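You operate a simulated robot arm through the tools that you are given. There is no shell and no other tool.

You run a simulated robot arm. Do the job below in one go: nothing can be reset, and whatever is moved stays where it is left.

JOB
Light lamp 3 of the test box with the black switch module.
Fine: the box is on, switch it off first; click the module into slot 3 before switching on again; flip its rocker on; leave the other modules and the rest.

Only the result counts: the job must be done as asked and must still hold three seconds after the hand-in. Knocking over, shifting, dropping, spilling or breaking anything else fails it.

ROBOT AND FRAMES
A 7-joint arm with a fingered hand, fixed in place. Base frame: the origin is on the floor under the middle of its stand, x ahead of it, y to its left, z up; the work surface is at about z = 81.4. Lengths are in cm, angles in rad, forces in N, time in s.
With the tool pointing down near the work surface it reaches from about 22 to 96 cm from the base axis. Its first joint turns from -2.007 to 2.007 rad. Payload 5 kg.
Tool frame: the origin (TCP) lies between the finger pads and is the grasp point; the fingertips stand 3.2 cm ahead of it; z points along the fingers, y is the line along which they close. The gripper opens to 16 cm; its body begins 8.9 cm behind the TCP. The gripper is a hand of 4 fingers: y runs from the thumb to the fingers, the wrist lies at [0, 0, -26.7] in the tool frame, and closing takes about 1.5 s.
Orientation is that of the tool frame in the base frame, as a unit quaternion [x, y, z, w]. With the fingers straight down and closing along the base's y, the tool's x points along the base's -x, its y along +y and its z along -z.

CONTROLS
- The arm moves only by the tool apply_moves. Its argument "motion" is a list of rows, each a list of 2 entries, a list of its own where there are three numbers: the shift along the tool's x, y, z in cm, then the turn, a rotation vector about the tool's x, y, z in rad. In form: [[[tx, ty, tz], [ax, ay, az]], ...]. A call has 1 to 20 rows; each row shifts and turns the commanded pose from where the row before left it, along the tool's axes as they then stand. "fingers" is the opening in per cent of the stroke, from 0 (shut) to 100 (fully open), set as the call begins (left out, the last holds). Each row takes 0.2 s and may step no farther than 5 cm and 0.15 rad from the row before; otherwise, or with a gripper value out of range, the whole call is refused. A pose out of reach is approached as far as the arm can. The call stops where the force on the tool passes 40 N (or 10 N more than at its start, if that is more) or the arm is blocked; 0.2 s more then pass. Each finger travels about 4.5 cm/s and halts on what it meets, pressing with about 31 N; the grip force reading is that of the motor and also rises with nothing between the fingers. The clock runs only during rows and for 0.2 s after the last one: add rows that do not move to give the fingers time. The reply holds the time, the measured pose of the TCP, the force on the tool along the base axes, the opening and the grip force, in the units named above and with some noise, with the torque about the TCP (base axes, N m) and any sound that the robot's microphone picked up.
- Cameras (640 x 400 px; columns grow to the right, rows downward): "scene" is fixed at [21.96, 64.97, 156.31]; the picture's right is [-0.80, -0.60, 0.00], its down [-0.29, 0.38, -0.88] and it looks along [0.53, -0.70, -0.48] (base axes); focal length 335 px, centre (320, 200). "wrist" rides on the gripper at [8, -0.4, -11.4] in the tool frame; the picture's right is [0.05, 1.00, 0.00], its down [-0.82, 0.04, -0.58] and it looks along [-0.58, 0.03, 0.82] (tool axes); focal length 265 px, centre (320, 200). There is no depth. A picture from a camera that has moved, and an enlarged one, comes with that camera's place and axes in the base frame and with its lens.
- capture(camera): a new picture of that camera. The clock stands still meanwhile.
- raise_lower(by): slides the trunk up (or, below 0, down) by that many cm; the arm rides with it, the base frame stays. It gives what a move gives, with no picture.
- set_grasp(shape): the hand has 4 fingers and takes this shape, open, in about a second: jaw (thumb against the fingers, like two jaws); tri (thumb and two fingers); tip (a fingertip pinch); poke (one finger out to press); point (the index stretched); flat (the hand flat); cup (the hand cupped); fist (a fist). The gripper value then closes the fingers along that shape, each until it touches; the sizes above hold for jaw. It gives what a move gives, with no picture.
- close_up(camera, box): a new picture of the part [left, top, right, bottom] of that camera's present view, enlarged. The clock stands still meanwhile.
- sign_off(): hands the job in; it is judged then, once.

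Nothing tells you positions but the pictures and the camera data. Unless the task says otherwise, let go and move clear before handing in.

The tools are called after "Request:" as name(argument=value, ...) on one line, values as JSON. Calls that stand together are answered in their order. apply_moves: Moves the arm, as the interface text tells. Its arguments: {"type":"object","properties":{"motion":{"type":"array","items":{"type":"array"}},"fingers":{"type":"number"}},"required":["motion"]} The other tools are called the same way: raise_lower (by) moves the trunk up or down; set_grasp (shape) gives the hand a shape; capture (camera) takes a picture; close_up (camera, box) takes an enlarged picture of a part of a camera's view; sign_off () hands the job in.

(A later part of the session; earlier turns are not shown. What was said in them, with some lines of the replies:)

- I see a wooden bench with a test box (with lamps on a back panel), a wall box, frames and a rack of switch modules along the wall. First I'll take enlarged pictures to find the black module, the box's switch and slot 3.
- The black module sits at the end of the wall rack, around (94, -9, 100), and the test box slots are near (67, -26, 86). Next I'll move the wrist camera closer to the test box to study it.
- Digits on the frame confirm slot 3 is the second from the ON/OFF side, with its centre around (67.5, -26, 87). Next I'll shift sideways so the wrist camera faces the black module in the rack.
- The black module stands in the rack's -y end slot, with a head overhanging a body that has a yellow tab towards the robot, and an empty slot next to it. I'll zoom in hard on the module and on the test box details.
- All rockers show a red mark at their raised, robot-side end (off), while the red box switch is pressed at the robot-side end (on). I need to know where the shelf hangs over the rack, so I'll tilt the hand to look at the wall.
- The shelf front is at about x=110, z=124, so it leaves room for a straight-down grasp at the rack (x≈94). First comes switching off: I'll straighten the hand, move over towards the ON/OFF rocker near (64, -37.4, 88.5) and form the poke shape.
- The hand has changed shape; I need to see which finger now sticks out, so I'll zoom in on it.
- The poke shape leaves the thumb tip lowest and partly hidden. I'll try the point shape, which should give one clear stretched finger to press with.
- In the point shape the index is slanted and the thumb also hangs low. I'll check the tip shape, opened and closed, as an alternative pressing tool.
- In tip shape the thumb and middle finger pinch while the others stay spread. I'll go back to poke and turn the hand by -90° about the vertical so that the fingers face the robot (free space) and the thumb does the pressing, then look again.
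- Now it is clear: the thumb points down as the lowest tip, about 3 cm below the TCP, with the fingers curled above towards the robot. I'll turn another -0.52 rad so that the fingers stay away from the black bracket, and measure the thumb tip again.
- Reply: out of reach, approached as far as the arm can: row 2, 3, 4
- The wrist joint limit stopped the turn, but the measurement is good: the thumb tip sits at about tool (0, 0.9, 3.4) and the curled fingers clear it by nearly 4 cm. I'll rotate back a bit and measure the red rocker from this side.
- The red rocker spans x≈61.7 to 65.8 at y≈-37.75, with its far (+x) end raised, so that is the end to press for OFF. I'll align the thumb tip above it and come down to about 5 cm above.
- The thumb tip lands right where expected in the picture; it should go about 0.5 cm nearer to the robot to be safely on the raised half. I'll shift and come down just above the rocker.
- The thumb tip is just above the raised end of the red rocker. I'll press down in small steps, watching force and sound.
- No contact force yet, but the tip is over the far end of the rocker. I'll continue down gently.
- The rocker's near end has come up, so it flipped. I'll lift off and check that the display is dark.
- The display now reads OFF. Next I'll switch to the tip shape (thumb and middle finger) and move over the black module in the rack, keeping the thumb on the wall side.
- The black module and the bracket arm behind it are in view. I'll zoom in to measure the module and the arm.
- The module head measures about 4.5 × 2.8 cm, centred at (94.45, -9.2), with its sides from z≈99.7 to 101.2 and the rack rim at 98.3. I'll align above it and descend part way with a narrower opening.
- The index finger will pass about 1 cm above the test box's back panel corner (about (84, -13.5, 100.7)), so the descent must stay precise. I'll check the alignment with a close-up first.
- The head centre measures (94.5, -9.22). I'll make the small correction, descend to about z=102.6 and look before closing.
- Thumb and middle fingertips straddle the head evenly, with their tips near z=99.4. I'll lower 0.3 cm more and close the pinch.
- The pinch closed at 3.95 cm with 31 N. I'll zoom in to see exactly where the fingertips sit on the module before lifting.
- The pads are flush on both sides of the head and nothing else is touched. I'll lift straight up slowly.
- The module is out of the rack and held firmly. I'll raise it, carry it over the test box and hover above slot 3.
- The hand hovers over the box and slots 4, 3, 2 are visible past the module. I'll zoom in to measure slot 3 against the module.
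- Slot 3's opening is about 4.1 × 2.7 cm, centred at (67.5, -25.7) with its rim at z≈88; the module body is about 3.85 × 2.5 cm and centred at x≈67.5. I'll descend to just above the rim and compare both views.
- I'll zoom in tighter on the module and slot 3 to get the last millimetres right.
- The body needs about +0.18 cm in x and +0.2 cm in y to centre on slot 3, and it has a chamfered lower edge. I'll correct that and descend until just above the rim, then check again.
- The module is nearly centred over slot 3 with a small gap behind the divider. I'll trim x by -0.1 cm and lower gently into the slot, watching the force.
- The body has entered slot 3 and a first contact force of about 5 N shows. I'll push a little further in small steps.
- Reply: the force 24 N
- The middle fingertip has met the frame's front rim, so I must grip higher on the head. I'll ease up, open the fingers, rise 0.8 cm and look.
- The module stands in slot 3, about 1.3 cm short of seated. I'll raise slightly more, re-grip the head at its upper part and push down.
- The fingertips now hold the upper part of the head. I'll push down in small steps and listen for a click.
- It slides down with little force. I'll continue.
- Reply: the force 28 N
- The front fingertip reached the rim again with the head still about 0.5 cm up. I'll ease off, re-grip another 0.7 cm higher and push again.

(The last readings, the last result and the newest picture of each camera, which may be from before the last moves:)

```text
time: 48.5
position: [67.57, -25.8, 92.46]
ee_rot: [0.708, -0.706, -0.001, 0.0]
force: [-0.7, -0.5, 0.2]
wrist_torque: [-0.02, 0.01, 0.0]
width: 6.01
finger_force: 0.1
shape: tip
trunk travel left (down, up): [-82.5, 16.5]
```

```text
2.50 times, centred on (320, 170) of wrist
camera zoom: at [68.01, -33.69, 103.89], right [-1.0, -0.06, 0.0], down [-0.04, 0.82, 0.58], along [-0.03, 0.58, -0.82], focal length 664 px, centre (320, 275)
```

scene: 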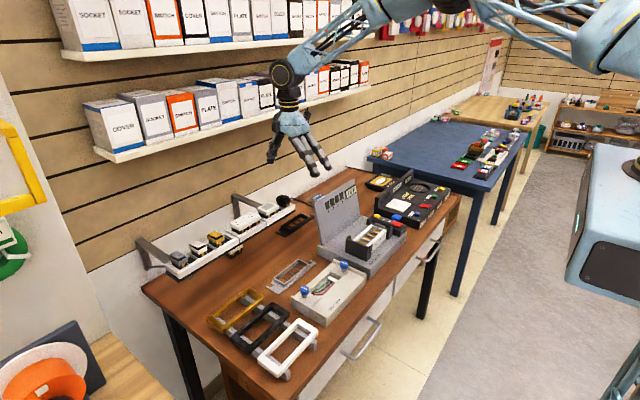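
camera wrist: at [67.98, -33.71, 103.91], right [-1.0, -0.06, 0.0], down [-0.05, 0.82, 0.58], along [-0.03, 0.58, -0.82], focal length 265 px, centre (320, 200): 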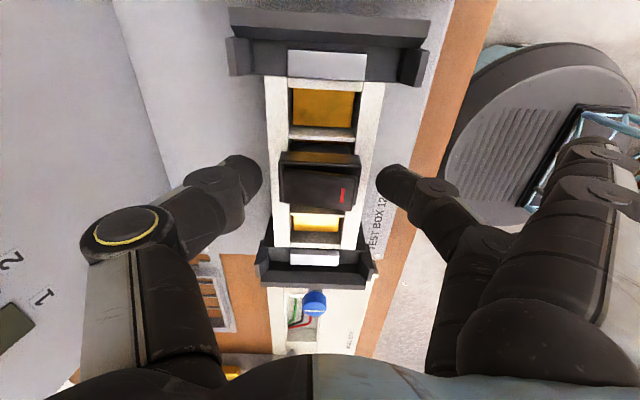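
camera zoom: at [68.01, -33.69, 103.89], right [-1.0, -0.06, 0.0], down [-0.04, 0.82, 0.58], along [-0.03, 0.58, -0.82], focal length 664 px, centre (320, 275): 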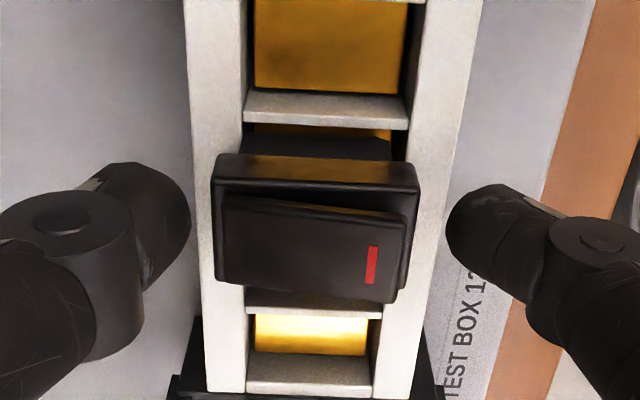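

The module springs back up when released, so it has to be pushed through in one go past its catch. I'll grip as high as possible on the head (fingertips level with the head's underside) and push down the full 1.3 cm.

Request:
apply_moves(motion=[[[0, 0, -0.35], [0, 0, 0]], [[0, 0, -0.35], [0, 0, 0]], [[0, 0, 0], [0, 0, 0]]])

Request:
apply_moves(motion=[[[0, 0, 0], [0, 0, 0]], [[0, 0, 0], [0, 0, 0]], [[0, 0, 0], [0, 0, 0]], [[0, 0, 0], [0, 0, 0]], [[0, 0, 0], [0, 0, 0]]], fingers=15)

Request:
close_up(camera="scene", box=[356, 208, 404, 243])

Request:
close_up(camera="wrist", box=[240, 90, 400, 250])

```text
time: 49.3
position: [67.54, -25.74, 93.25]
ee_rot: [0.709, -0.706, 0.0, 0.0]
force: [-0.3, 0.0, -0.2]
wrist_torque: [0.02, -0.01, -0.03]
width: 5.99
finger_force: 0.0
shape: tip
trunk travel left (down, up): [-82.5, 16.5]
```

```text
time: 50.5
position: [67.48, -25.76, 93.25]
ee_rot: [0.708, -0.706, 0.0, 0.0]
force: [-0.9, -0.6, -0.2]
wrist_torque: [-0.03, -0.04, 0.02]
width: 3.89
finger_force: 30.7
shape: tip
trunk travel left (down, up): [-82.5, 16.5]
```

```text
11.43 times, centred on (380, 226) of scene
camera zoom: at [21.96, 64.97, 156.31], right [-0.8, -0.6, 0.0], down [-0.29, 0.38, -0.88], along [0.53, -0.7, -0.48], focal length 3827 px, centre (-366, -91)
```

zoom: 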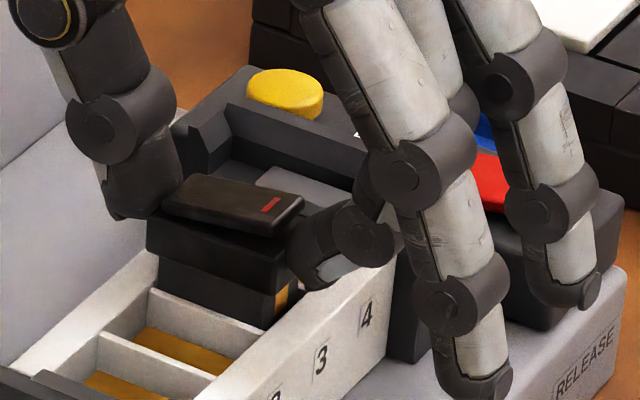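

```text
2.50 times, centred on (320, 170) of wrist
camera zoom: at [67.98, -33.71, 104.64], right [-1.0, -0.06, 0.0], down [-0.05, 0.82, 0.58], along [-0.03, 0.58, -0.82], focal length 664 px, centre (320, 275)
```

zoom: 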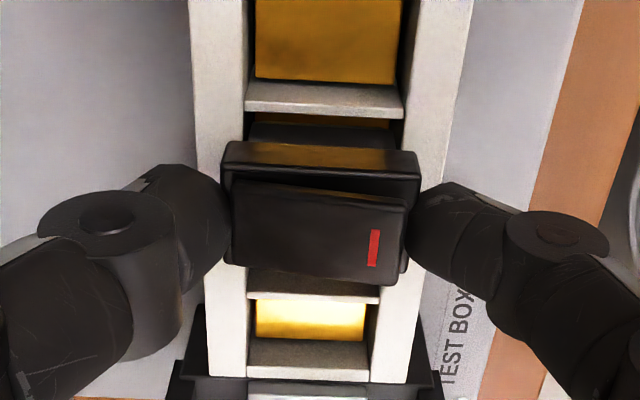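

The grip is high on the head now. I'll push down in 0.2 cm steps.

Request:
apply_moves(motion=[[[0, 0, 0.2], [0, 0, 0]], [[0, 0, 0.2], [0, 0, 0]], [[0, 0, 0.2], [0, 0, 0]], [[0, 0, 0.2], [0, 0, 0]], [[0, 0, 0.2], [0, 0, 0]], [[0, 0, 0.2], [0, 0, 0]], [[0, 0, 0], [0, 0, 0]]])

Request:
close_up(camera="scene", box=[356, 208, 404, 243])

Request:
close_up(camera="wrist", box=[240, 90, 400, 250])

```text
time: 52.1
position: [67.55, -25.69, 92.1]
ee_rot: [0.708, -0.706, 0.0, 0.0]
force: [-0.7, -0.5, 7.9]
wrist_torque: [-0.02, -0.05, -0.01]
width: 3.92
finger_force: 31.4
shape: tip
trunk travel left (down, up): [-82.5, 16.5]
```

```text
11.43 times, centred on (380, 226) of scene
camera zoom: at [21.96, 64.97, 156.31], right [-0.8, -0.6, 0.0], down [-0.29, 0.38, -0.88], along [0.53, -0.7, -0.48], focal length 3827 px, centre (-366, -91)
```

zoom: 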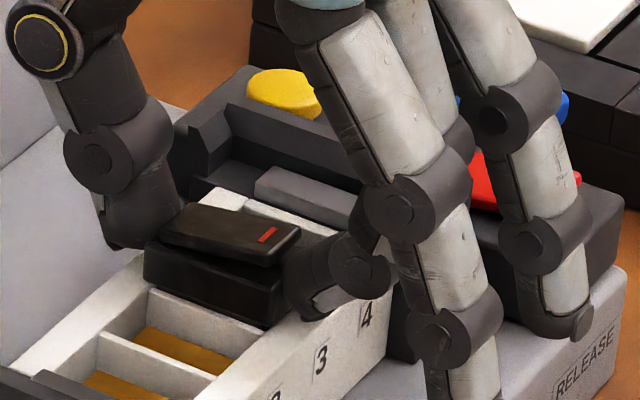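

```text
2.50 times, centred on (320, 170) of wrist
camera zoom: at [68.0, -33.7, 103.51], right [-1.0, -0.06, 0.0], down [-0.05, 0.82, 0.58], along [-0.03, 0.58, -0.82], focal length 664 px, centre (320, 275)
```

zoom: 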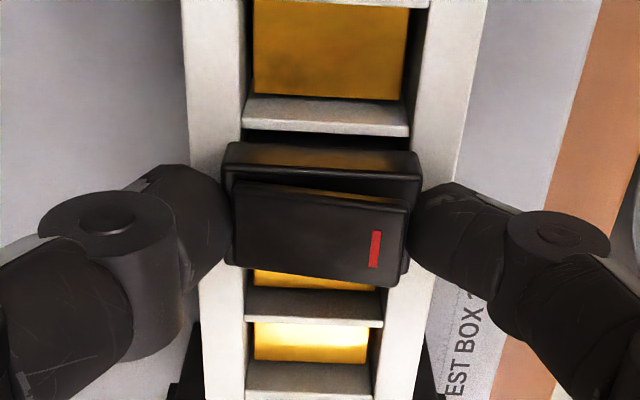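

The head is now almost down on the rim with only 8 N. I'll keep pushing for the click.

Request:
apply_moves(motion=[[[0, 0, 0.15], [0, 0, 0]], [[0, 0, 0.15], [0, 0, 0]], [[0, 0, 0.15], [0, 0, 0]], [[0, 0, 0.15], [0, 0, 0]], [[0, 0, 0], [0, 0, 0]]])

Request:
close_up(camera="scene", box=[356, 208, 404, 243])

```text
time: 53.4
position: [67.71, -25.77, 91.64]
ee_rot: [0.709, -0.706, 0.003, -0.002]
force: [-5.5, 1.5, 23.9]
wrist_torque: [0.05, 0.25, 0.03]
width: 4.25
finger_force: 30.7
shape: tip
trunk travel left (down, up): [-82.5, 16.5]
stopped in row 5: the force on the tool passed its limit at 40 N (the readings are from after the stop); the commanded pose is now the measured one
```

```text
11.43 times, centred on (380, 226) of scene
camera zoom: at [21.96, 64.97, 156.31], right [-0.8, -0.6, 0.0], down [-0.29, 0.38, -0.88], along [0.53, -0.7, -0.48], focal length 3827 px, centre (-366, -91)
```

zoom: 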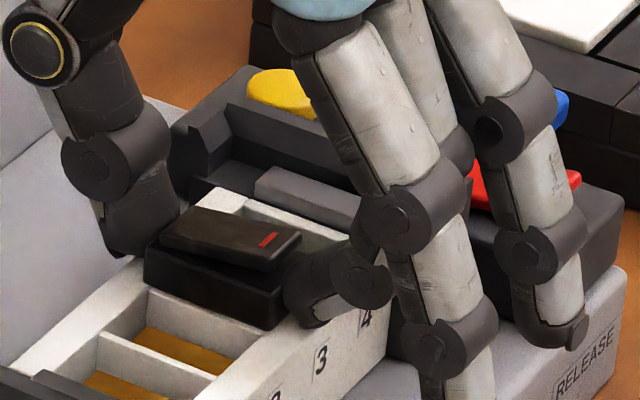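

The head looks almost flush but the limit was reached with fingertips on the rim. I'll open and see whether the module stays down.

Request:
apply_moves(motion=[[[0, 0, -0.1], [0, 0, 0]], [[0, 0, 0], [0, 0, 0]], [[0, 0, 0], [0, 0, 0]], [[0, 0, 0], [0, 0, 0]], [[0, 0, -0.5], [0, 0, 0]], [[0, 0, -1], [0, 0, 0]], [[0, 0, 0], [0, 0, 0]]], fingers=40)

Request:
close_up(camera="scene", box=[356, 208, 404, 243])

Request:
close_up(camera="wrist", box=[240, 90, 400, 250])

```text
time: 55.0
position: [67.7, -25.93, 93.07]
ee_rot: [0.708, -0.706, 0.002, -0.001]
force: [-0.1, -0.2, -0.1]
wrist_torque: [0.01, 0.01, -0.03]
width: 6.33
finger_force: 0.2
shape: tip
trunk travel left (down, up): [-82.5, 16.5]
```

```text
11.43 times, centred on (380, 226) of scene
camera zoom: at [21.96, 64.97, 156.31], right [-0.8, -0.6, 0.0], down [-0.29, 0.38, -0.88], along [0.53, -0.7, -0.48], focal length 3827 px, centre (-366, -91)
```

zoom: 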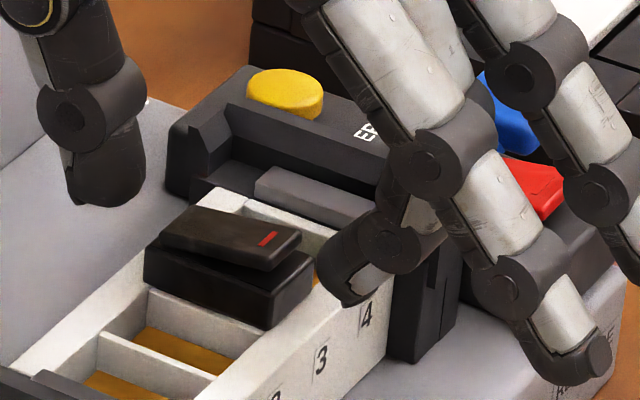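

```text
2.50 times, centred on (320, 170) of wrist
camera zoom: at [68.12, -33.77, 104.53], right [-1.0, -0.06, 0.0], down [-0.05, 0.82, 0.58], along [-0.03, 0.58, -0.82], focal length 664 px, centre (320, 275)
```

zoom: 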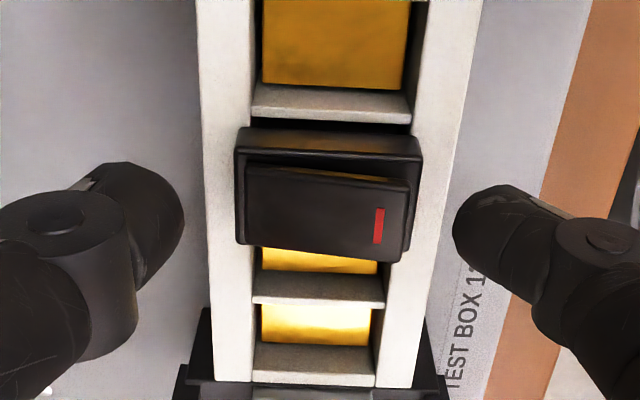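

The module now stays down with its head at the rim. I'll zoom in closely to check that it is fully seated and level.

Request:
close_up(camera="scene", box=[364, 222, 388, 240])

Request:
close_up(camera="wrist", box=[290, 125, 350, 170])

Request:
capture(camera="wrist")

```text
16.00 times, centred on (376, 231) of scene
camera zoom: at [21.96, 64.97, 156.31], right [-0.8, -0.6, 0.0], down [-0.29, 0.38, -0.88], along [0.53, -0.7, -0.48], focal length 5358 px, centre (-576, -296)
```

zoom: 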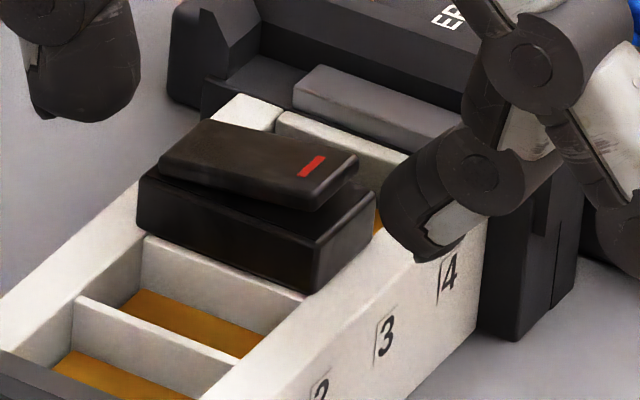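

```text
8.89 times, centred on (320, 148) of wrist
camera zoom: at [68.12, -33.77, 104.53], right [-1.0, -0.06, 0.0], down [-0.05, 0.82, 0.58], along [-0.03, 0.58, -0.82], focal length 2359 px, centre (320, 667)
```

zoom: 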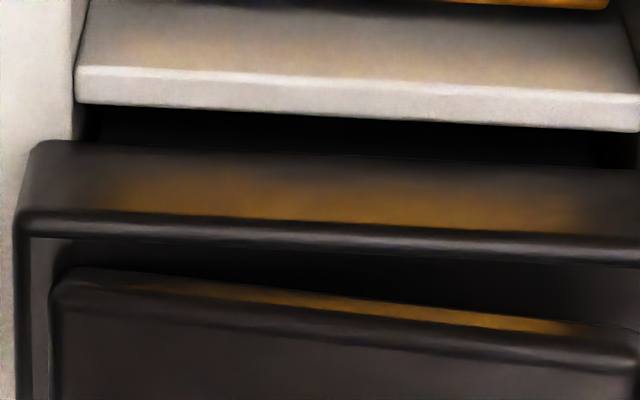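

```text
taken
camera wrist: at [68.12, -33.77, 104.53], right [-1.0, -0.06, 0.0], down [-0.05, 0.82, 0.58], along [-0.03, 0.58, -0.82], focal length 265 px, centre (320, 200)
```

wrist: 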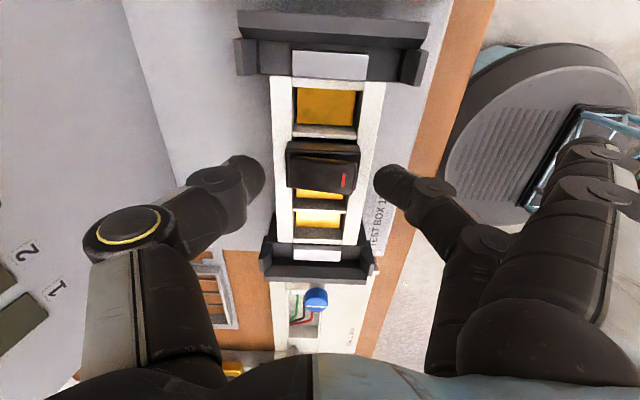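

The head is flush on the frame and level in slot 3. To be sure it is clicked home before power returns, I'll also press its low (far) rocker end with the thumb; first I rise and form the poke shape.

Request:
apply_moves(motion=[[[0, 0, -2], [0, 0, 0]], [[0, 0, -4], [0, 0, 0]], [[0, 0, -4], [0, 0, 0]], [[0, 0, 0], [0, 0, 0]]])

Request:
set_grasp(shape="poke")

Request:
apply_moves(motion=[[[-0.3, -1.0, 0], [0, 0, 0]], [[0, -1.0, 2], [0, 0, 0]], [[0, 0, 2], [0, 0, 0]], [[0, 0, 1], [0, 0, 0]], [[0, 0, 0], [0, 0, 0]]])

Request:
close_up(camera="scene", box=[340, 190, 412, 245])

Request:
capture(camera="wrist")

```text
time: 56.0
position: [67.72, -25.86, 103.13]
ee_rot: [0.709, -0.706, 0.002, 0.0]
force: [-0.4, -0.5, 0.0]
wrist_torque: [0.0, 0.02, 0.02]
width: 6.35
finger_force: 0.1
shape: tip
trunk travel left (down, up): [-82.5, 16.5]
```

```text
time: 56.9
position: [67.77, -25.92, 103.06]
ee_rot: [0.708, -0.706, 0.001, -0.001]
force: [0.1, -1.2, 0.0]
wrist_torque: [-0.04, 0.0, 0.01]
width: 0.0
finger_force: 0.1
shape: poke
trunk travel left (down, up): [-82.5, 16.5]
```

```text
time: 58.1
position: [69.67, -25.5, 98.14]
ee_rot: [0.708, -0.706, 0.002, -0.001]
force: [0.0, -0.2, -0.2]
wrist_torque: [-0.01, -0.02, 0.02]
width: 0.02
finger_force: 0.0
shape: poke
trunk travel left (down, up): [-82.5, 16.5]
```

```text
7.27 times, centred on (376, 218) of scene
camera zoom: at [21.96, 64.97, 156.31], right [-0.8, -0.6, 0.0], down [-0.29, 0.38, -0.88], along [0.53, -0.7, -0.48], focal length 2435 px, centre (-87, 73)
```

zoom: 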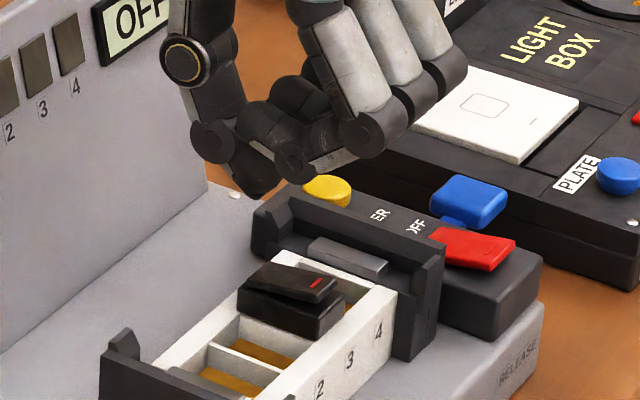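

```text
taken
camera wrist: at [70.16, -33.45, 109.66], right [-1.0, -0.06, 0.0], down [-0.05, 0.82, 0.58], along [-0.03, 0.58, -0.82], focal length 265 px, centre (320, 200)
```

wrist: 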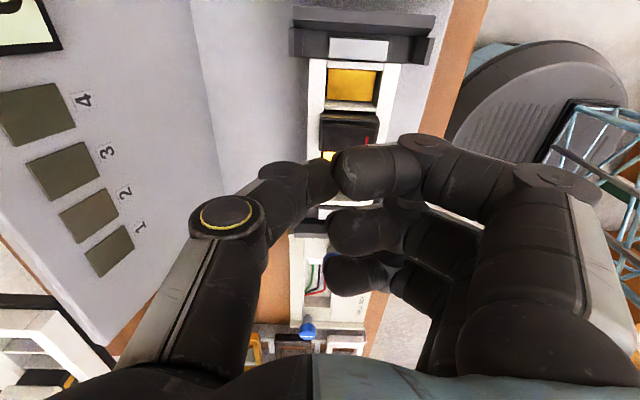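

The thumb tip is above the low end of the rocker; I'll shift 0.4 cm towards its middle and come down near contact.

Request:
apply_moves(motion=[[[0, 0.4, 1.3], [0, 0, 0]], [[0, 0, 1.3], [0, 0, 0]], [[0, 0, 1.0], [0, 0, 0]], [[0, 0, 0], [0, 0, 0]]])

Request:
close_up(camera="scene", box=[352, 205, 400, 240])

```text
time: 59.1
position: [69.35, -25.41, 94.57]
ee_rot: [0.709, -0.706, 0.002, -0.001]
force: [-0.3, 0.0, -0.1]
wrist_torque: [-0.02, 0.0, -0.02]
width: 0.0
finger_force: 0.1
shape: poke
trunk travel left (down, up): [-82.5, 16.5]
```

```text
11.43 times, centred on (376, 222) of scene
camera zoom: at [21.96, 64.97, 156.31], right [-0.8, -0.6, 0.0], down [-0.29, 0.38, -0.88], along [0.53, -0.7, -0.48], focal length 3827 px, centre (-320, -57)
```

zoom: 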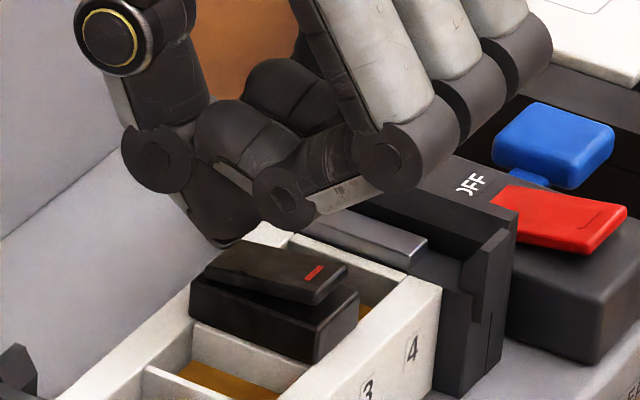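

Relative to the rocker in the picture, the tip is about 0.5 cm too far in +y. I'll correct that and press gently in steps.

Request:
apply_moves(motion=[[[0.5, 0.2, 0], [0, 0, 0]], [[0, 0, 0.3], [0, 0, 0]], [[0, 0, 0.3], [0, 0, 0]], [[0, 0, 0.2], [0, 0, 0]], [[0, 0, 0], [0, 0, 0]]])

Request:
close_up(camera="scene", box=[352, 205, 400, 240])

```text
time: 60.3
position: [69.11, -26.05, 93.78]
ee_rot: [0.708, -0.706, 0.003, -0.002]
force: [4.0, -2.0, 14.5]
wrist_torque: [0.01, -0.08, -0.01]
width: 0.0
finger_force: 0.1
shape: poke
trunk travel left (down, up): [-82.5, 16.5]
```

```text
11.43 times, centred on (376, 222) of scene
camera zoom: at [21.96, 64.97, 156.31], right [-0.8, -0.6, 0.0], down [-0.29, 0.38, -0.88], along [0.53, -0.7, -0.48], focal length 3827 px, centre (-320, -57)
```

zoom: 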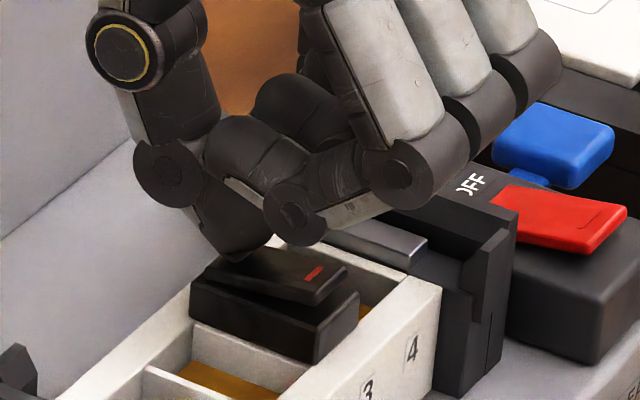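

Contact at 14.5 N on the low end and the rocker keeps its state. I'll press a bit harder to make sure the module is home.

Request:
apply_moves(motion=[[[0, 0, 0.15], [0, 0, 0]], [[0, 0, 0.1], [0, 0, 0]], [[0, 0, 0], [0, 0, 0]]])

Request:
close_up(camera="scene", box=[352, 205, 400, 240])

```text
time: 61.3
position: [69.3, -26.02, 93.71]
ee_rot: [0.708, -0.706, 0.004, -0.003]
force: [0.1, 0.4, 16.5]
wrist_torque: [0.07, 0.09, 0.0]
width: 0.02
finger_force: 0.0
shape: poke
trunk travel left (down, up): [-82.5, 16.5]
stopped in row 3: the force on the tool passed its limit at 41 N (the readings are from after the stop); the commanded pose is now the measured one
```

```text
11.43 times, centred on (376, 222) of scene
camera zoom: at [21.96, 64.97, 156.31], right [-0.8, -0.6, 0.0], down [-0.29, 0.38, -0.88], along [0.53, -0.7, -0.48], focal length 3827 px, centre (-320, -57)
```

zoom: 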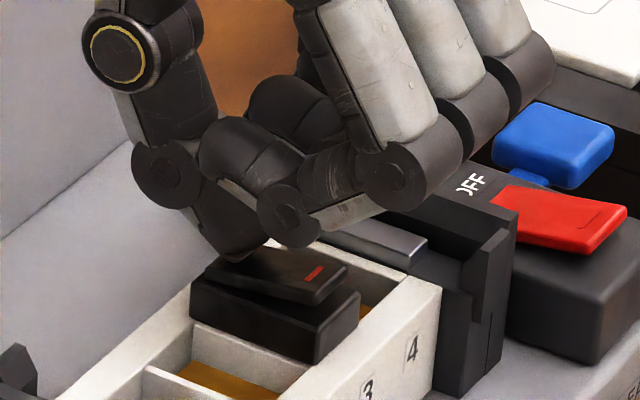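

41 N moved nothing, so the module sits solidly home. Now I'll lift and go to the red box switch, above its raised near (-x) end, to switch on.

Request:
apply_moves(motion=[[[0, 0, -2], [0, 0, 0]], [[0, 0, -4], [0, 0, 0]], [[0, 0, -4], [0, 0, 0]], [[3, 1.6, 0], [0, 0, 0]], [[3, 1.6, 0], [0, 0, 0]], [[3, 1.6, 0], [0, 0, 0]], [[3.05, 1.5, 0], [0, 0, 0]], [[0, 0, 3], [0, 0, 0]], [[0, 0, 3], [0, 0, 0]], [[0, 0, 2], [0, 0, 0]], [[0, 0, 0], [0, 0, 0]]])

Request:
close_up(camera="scene", box=[370, 190, 420, 230])

Request:
capture(camera="wrist")

```text
time: 63.7
position: [63.23, -38.21, 95.62]
ee_rot: [0.709, -0.706, 0.003, -0.002]
force: [0.4, -1.1, -0.2]
wrist_torque: [0.01, -0.03, 0.0]
width: 0.0
finger_force: 0.0
shape: poke
trunk travel left (down, up): [-82.5, 16.5]
```

```text
10.00 times, centred on (395, 210) of scene
camera zoom: at [21.96, 64.97, 156.31], right [-0.8, -0.6, 0.0], down [-0.29, 0.38, -0.88], along [0.53, -0.7, -0.48], focal length 3349 px, centre (-430, 100)
```

zoom: 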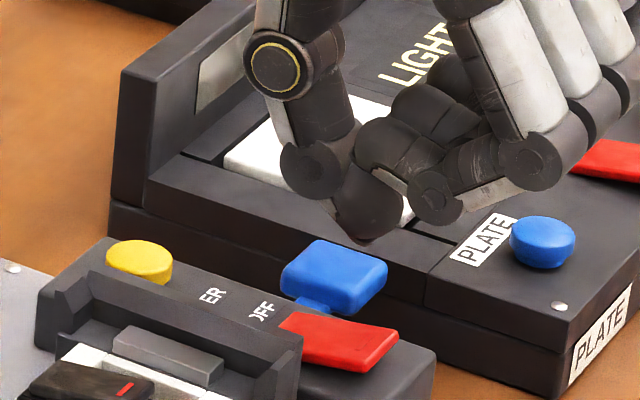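

```text
taken
camera wrist: at [63.54, -46.24, 107.08], right [-1.0, -0.05, -0.01], down [-0.05, 0.82, 0.58], along [-0.03, 0.57, -0.82], focal length 265 px, centre (320, 200)
```

wrist: 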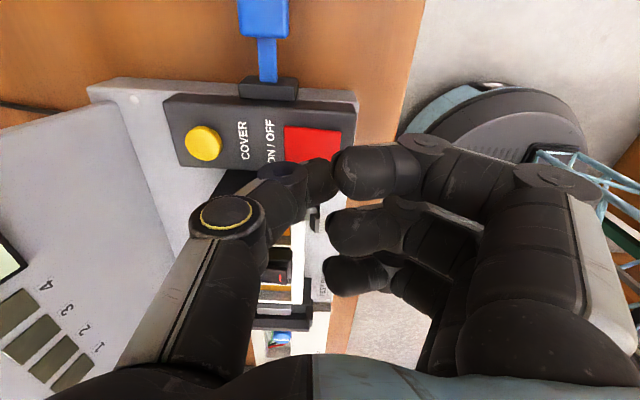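

The tip should go about 0.5 cm nearer to the robot and 0.5 cm in +y to hit the raised end squarely. I'll shift and come down closer.

Request:
apply_moves(motion=[[[-0.5, 0.5, 0.8], [0, 0, 0]], [[0, 0, 0.8], [0, 0, 0]], [[0, 0, 0.6], [0, 0, 0]], [[0, 0, 0], [0, 0, 0]]])

Request:
close_up(camera="scene", box=[370, 190, 420, 230])

```text
time: 64.7
position: [62.59, -37.65, 93.48]
ee_rot: [0.708, -0.706, 0.002, -0.002]
force: [0.3, -0.5, 0.4]
wrist_torque: [0.03, -0.01, 0.0]
width: 0.01
finger_force: 0.0
shape: poke
trunk travel left (down, up): [-82.5, 16.5]
```

```text
10.00 times, centred on (395, 210) of scene
camera zoom: at [21.96, 64.97, 156.31], right [-0.8, -0.6, 0.0], down [-0.29, 0.38, -0.88], along [0.53, -0.7, -0.48], focal length 3349 px, centre (-430, 100)
```

zoom: 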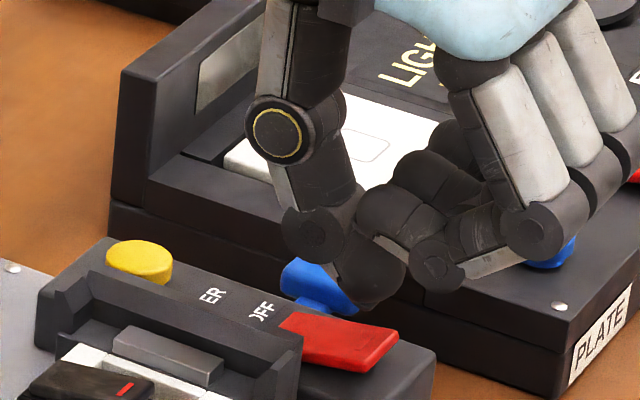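

The tip is right above the raised end of the red rocker. I'll press down in small steps.

Request:
apply_moves(motion=[[[0, 0, 0.3], [0, 0, 0]], [[0, 0, 0.3], [0, 0, 0]], [[0, 0, 0.3], [0, 0, 0]], [[0, 0, 0.2], [0, 0, 0]], [[0, 0, 0.2], [0, 0, 0]], [[0, 0, 0.2], [0, 0, 0]]])

Request:
close_up(camera="scene", box=[310, 170, 420, 260])

```text
time: 66.1
position: [62.56, -37.46, 91.75]
ee_rot: [0.708, -0.706, 0.003, -0.003]
force: [-0.2, -0.3, 0.0]
wrist_torque: [-0.03, 0.01, -0.04]
width: 0.01
finger_force: 0.0
shape: poke
trunk travel left (down, up): [-82.5, 16.5]
```

```text
4.44 times, centred on (365, 215) of scene
camera zoom: at [21.96, 64.97, 156.31], right [-0.8, -0.6, 0.0], down [-0.29, 0.38, -0.88], along [0.53, -0.7, -0.48], focal length 1488 px, centre (120, 133)
```

zoom: 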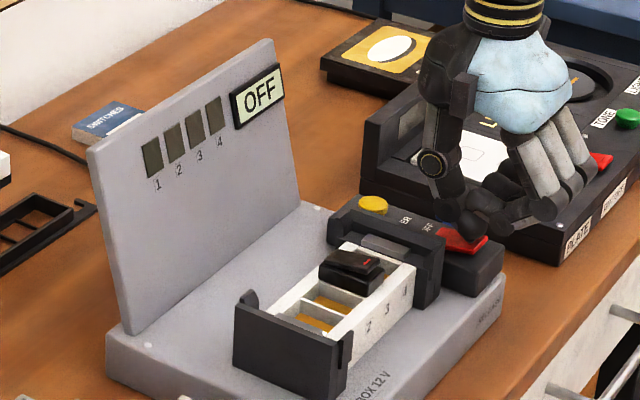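

No contact yet. I'll go on down.

Request:
apply_moves(motion=[[[0, 0, 0.2], [0, 0, 0]], [[0, 0, 0.2], [0, 0, 0]], [[0, 0, 0.2], [0, 0, 0]], [[0, 0, 0.15], [0, 0, 0]]])

Request:
close_up(camera="scene", box=[310, 170, 420, 260])

Request:
close_up(camera="scene", box=[370, 190, 420, 230])

```text
time: 67.1
position: [62.45, -37.55, 91.08]
ee_rot: [0.708, -0.706, 0.003, -0.002]
force: [-0.4, 0.7, 0.3]
wrist_torque: [0.05, -0.02, -0.01]
width: 0.0
finger_force: 0.0
shape: poke
trunk travel left (down, up): [-82.5, 16.5]
```

```text
4.44 times, centred on (365, 215) of scene
camera zoom: at [21.96, 64.97, 156.31], right [-0.8, -0.6, 0.0], down [-0.29, 0.38, -0.88], along [0.53, -0.7, -0.48], focal length 1488 px, centre (120, 133)
```

zoom: 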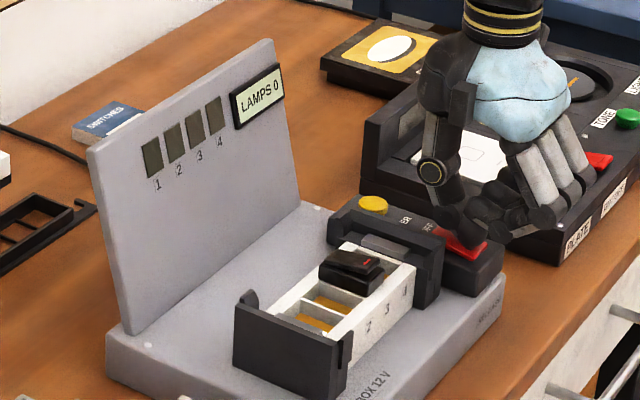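

```text
10.00 times, centred on (395, 210) of scene
camera zoom: at [21.96, 64.97, 156.31], right [-0.8, -0.6, 0.0], down [-0.29, 0.38, -0.88], along [0.53, -0.7, -0.48], focal length 3349 px, centre (-430, 100)
```

zoom: 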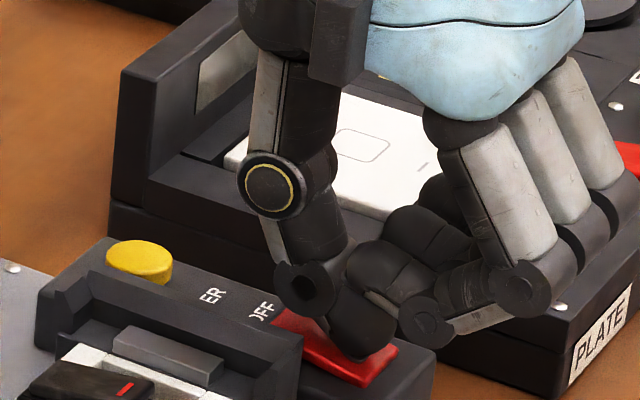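

The display reads LAMPS 0, so the box is on. Next I'll lift and move above the raised (red-marked) end of the module's rocker.

Request:
apply_moves(motion=[[[0, 0, -2], [0, 0, 0]], [[0, 0, -4], [0, 0, 0]], [[0, 0, -4], [0, 0, 0]], [[0, 0, -2], [0, 0, 0]], [[-2.9, -1.14, 0], [0, 0, 0]], [[-2.9, -1.14, 0], [0, 0, 0]], [[-2.9, -1.14, 0], [0, 0, 0]], [[-2.85, -1.13, 0], [0, 0, 0]], [[0, 0, 3], [0, 0, 0]], [[0, 0, 3], [0, 0, 0]], [[0, 0, 1], [0, 0, 0]], [[0, 0, 0], [0, 0, 0]]])

Request:
close_up(camera="scene", box=[352, 205, 400, 240])

Request:
close_up(camera="scene", box=[310, 170, 420, 260])

```text
time: 69.7
position: [66.87, -26.07, 96.02]
ee_rot: [0.708, -0.706, 0.003, -0.002]
force: [-0.8, 0.1, 0.3]
wrist_torque: [-0.01, 0.0, 0.01]
width: 0.01
finger_force: 0.0
shape: poke
trunk travel left (down, up): [-82.5, 16.5]
```

```text
11.43 times, centred on (376, 222) of scene
camera zoom: at [21.96, 64.97, 156.31], right [-0.8, -0.6, 0.0], down [-0.29, 0.38, -0.88], along [0.53, -0.7, -0.48], focal length 3827 px, centre (-320, -57)
```

zoom: 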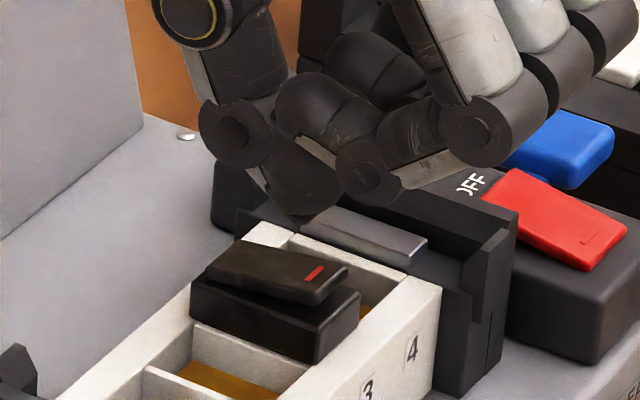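

```text
4.44 times, centred on (365, 215) of scene
camera zoom: at [21.96, 64.97, 156.31], right [-0.8, -0.6, 0.0], down [-0.29, 0.38, -0.88], along [0.53, -0.7, -0.48], focal length 1488 px, centre (120, 133)
```

zoom: 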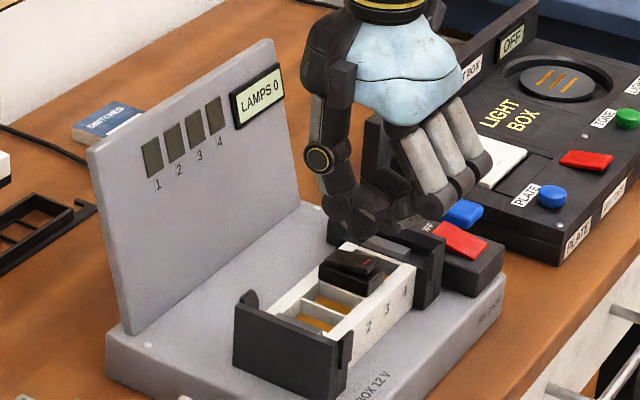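

The tip is nearly above the red mark. I'll shift 0.35 cm towards the robot, come down and check once more.

Request:
apply_moves(motion=[[[-0.1, 0.35, 0.5], [0, 0, 0]], [[0, 0, 0.5], [0, 0, 0]], [[0, 0, 0], [0, 0, 0]]])

Request:
close_up(camera="scene", box=[352, 205, 400, 240])

```text
time: 70.5
position: [66.71, -25.95, 95.05]
ee_rot: [0.708, -0.706, 0.003, -0.001]
force: [0.6, 0.1, 0.5]
wrist_torque: [-0.04, 0.0, 0.0]
width: 0.01
finger_force: 0.0
shape: poke
trunk travel left (down, up): [-82.5, 16.5]
```

```text
11.43 times, centred on (376, 222) of scene
camera zoom: at [21.96, 64.97, 156.31], right [-0.8, -0.6, 0.0], down [-0.29, 0.38, -0.88], along [0.53, -0.7, -0.48], focal length 3827 px, centre (-320, -57)
```

zoom: 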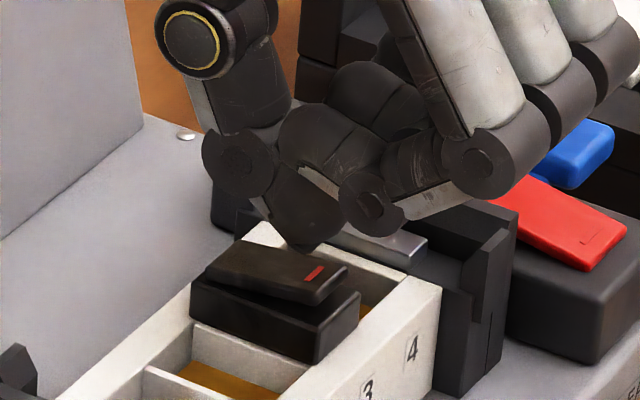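

The tip is lined up just short of the red mark. I'll press down in steps and watch the lamps.

Request:
apply_moves(motion=[[[0, 0.1, 0.3], [0, 0, 0]], [[0, 0, 0.3], [0, 0, 0]], [[0, 0, 0.2], [0, 0, 0]], [[0, 0, 0.2], [0, 0, 0]], [[0, 0, 0.2], [0, 0, 0]]])

Request:
close_up(camera="scene", box=[352, 205, 400, 240])

Request:
close_up(camera="scene", box=[310, 170, 420, 260])

```text
time: 71.7
position: [66.55, -25.94, 93.86]
ee_rot: [0.709, -0.706, 0.003, -0.001]
force: [-0.2, -0.3, -0.5]
wrist_torque: [0.0, 0.01, 0.0]
width: 0.0
finger_force: 0.1
shape: poke
trunk travel left (down, up): [-82.5, 16.5]
```

```text
11.43 times, centred on (376, 222) of scene
camera zoom: at [21.96, 64.97, 156.31], right [-0.8, -0.6, 0.0], down [-0.29, 0.38, -0.88], along [0.53, -0.7, -0.48], focal length 3827 px, centre (-320, -57)
```

zoom: 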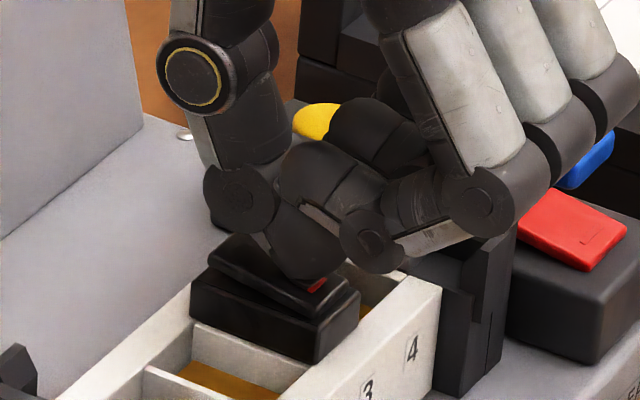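

```text
4.44 times, centred on (365, 215) of scene
camera zoom: at [21.96, 64.97, 156.31], right [-0.8, -0.6, 0.0], down [-0.29, 0.38, -0.88], along [0.53, -0.7, -0.48], focal length 1488 px, centre (120, 133)
```

zoom: 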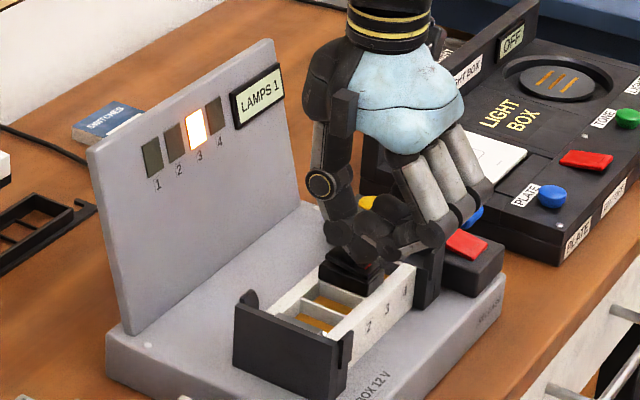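

Lamp 3 is lit and the display reads LAMPS 1. I'll lift straight up, move clear and check that everything holds.

Request:
apply_moves(motion=[[[0, 0, -1], [0, 0, 0]], [[0, 0, -3], [0, 0, 0]], [[0, 0, -4], [0, 0, 0]], [[0, 0, -4], [0, 0, 0]], [[0, 0, -5], [0, 0, 0]], [[0, 0, -5], [0, 0, 0]], [[0, 0, -4], [0, 0, 0]], [[0, 3, 0], [0, 0, 0]], [[0, 3, 0], [0, 0, 0]], [[0, 0, 0], [0, 0, 0]], [[0, 0, 0], [0, 0, 0]], [[0, 0, 0], [0, 0, 0]], [[0, 0, 0], [0, 0, 0]], [[0, 0, 0], [0, 0, 0]]])

Request:
close_up(camera="scene", box=[310, 170, 420, 260])

Request:
capture(camera="scene")

Request:
close_up(camera="scene", box=[364, 215, 396, 240])

Request:
close_up(camera="scene", box=[130, 180, 330, 300])

```text
time: 74.7
position: [60.53, -26.22, 119.87]
ee_rot: [0.708, -0.706, 0.003, -0.002]
force: [0.6, -0.7, -0.1]
wrist_torque: [0.01, 0.0, -0.03]
width: 0.0
finger_force: 0.0
shape: poke
trunk travel left (down, up): [-82.5, 16.5]
```

```text
4.44 times, centred on (365, 215) of scene
camera zoom: at [21.96, 64.97, 156.31], right [-0.8, -0.6, 0.0], down [-0.29, 0.38, -0.88], along [0.53, -0.7, -0.48], focal length 1488 px, centre (120, 133)
```

zoom: 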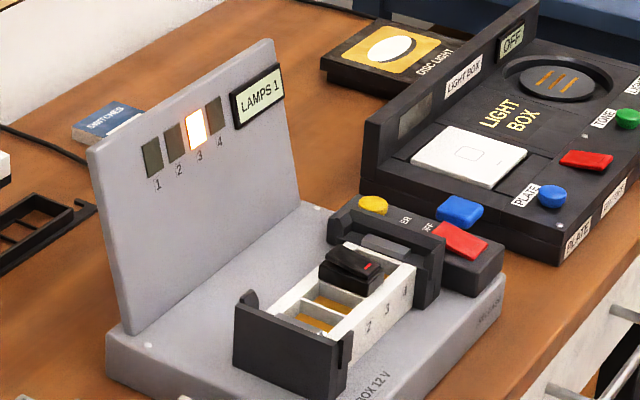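

```text
taken
```

scene: 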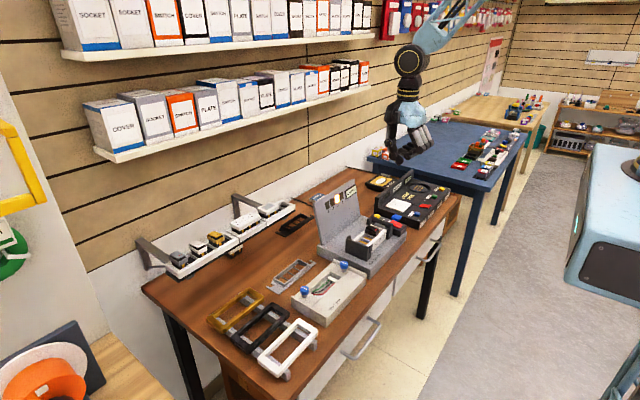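

```text
16.00 times, centred on (380, 228) of scene
camera zoom: at [21.96, 64.97, 156.31], right [-0.8, -0.6, 0.0], down [-0.29, 0.38, -0.88], along [0.53, -0.7, -0.48], focal length 5358 px, centre (-640, -240)
```

zoom: 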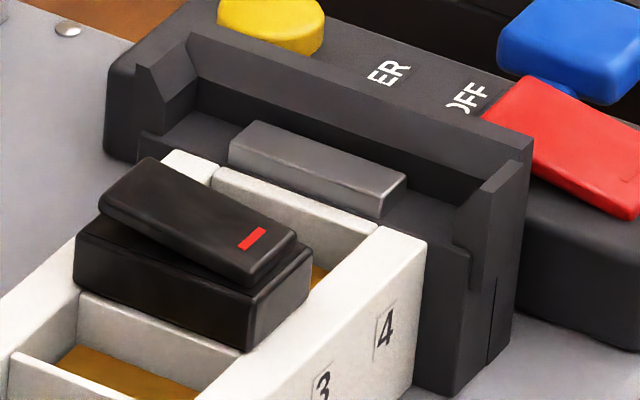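

```text
3.20 times, centred on (230, 240) of scene
camera zoom: at [21.96, 64.97, 156.31], right [-0.8, -0.6, 0.0], down [-0.29, 0.38, -0.88], along [0.53, -0.7, -0.48], focal length 1072 px, centre (608, 72)
```

zoom: 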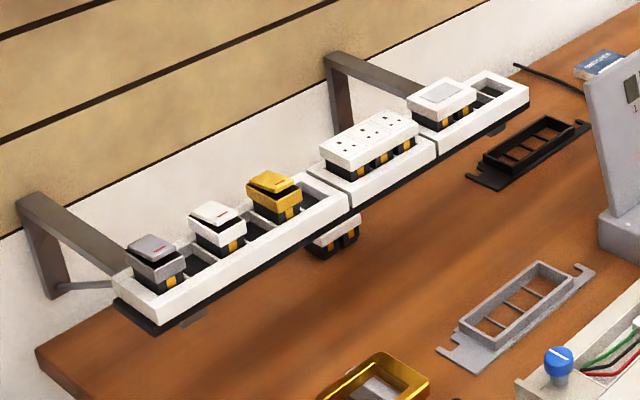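

The black module is seated in slot 3 with its rocker on. The box is on, lamp 3 is lit, and the other modules and tools look untouched. The hand is clear, so I'm handing in.

Request:
sign_off()

```text
The job is handed in.
```

Lamp 3 is lit and the test box display reads LAMPS 1. It still held about three seconds after I pressed the rocker, in the last check before I handed the job in.

- **Power off first:** I switched the box off at the red ON/OFF rocker, and the display read OFF before I touched the module.
- **Module in slot 3:** I took the black module from the rack and pushed it in until its head sat flush on the frame. It stayed down when I let go, and pressing it again with about 40 N did not move it. The microphone reported no click, so I judged the seating from those two signs.
- **Power on, then rocker:** I switched the box back on (LAMPS 0), then pressed the red-marked end of the module's rocker, and lamp 3 came on.

In the final pictures the other modules, the frames and the rest of the bench look undisturbed. The hand is raised clear of the box.
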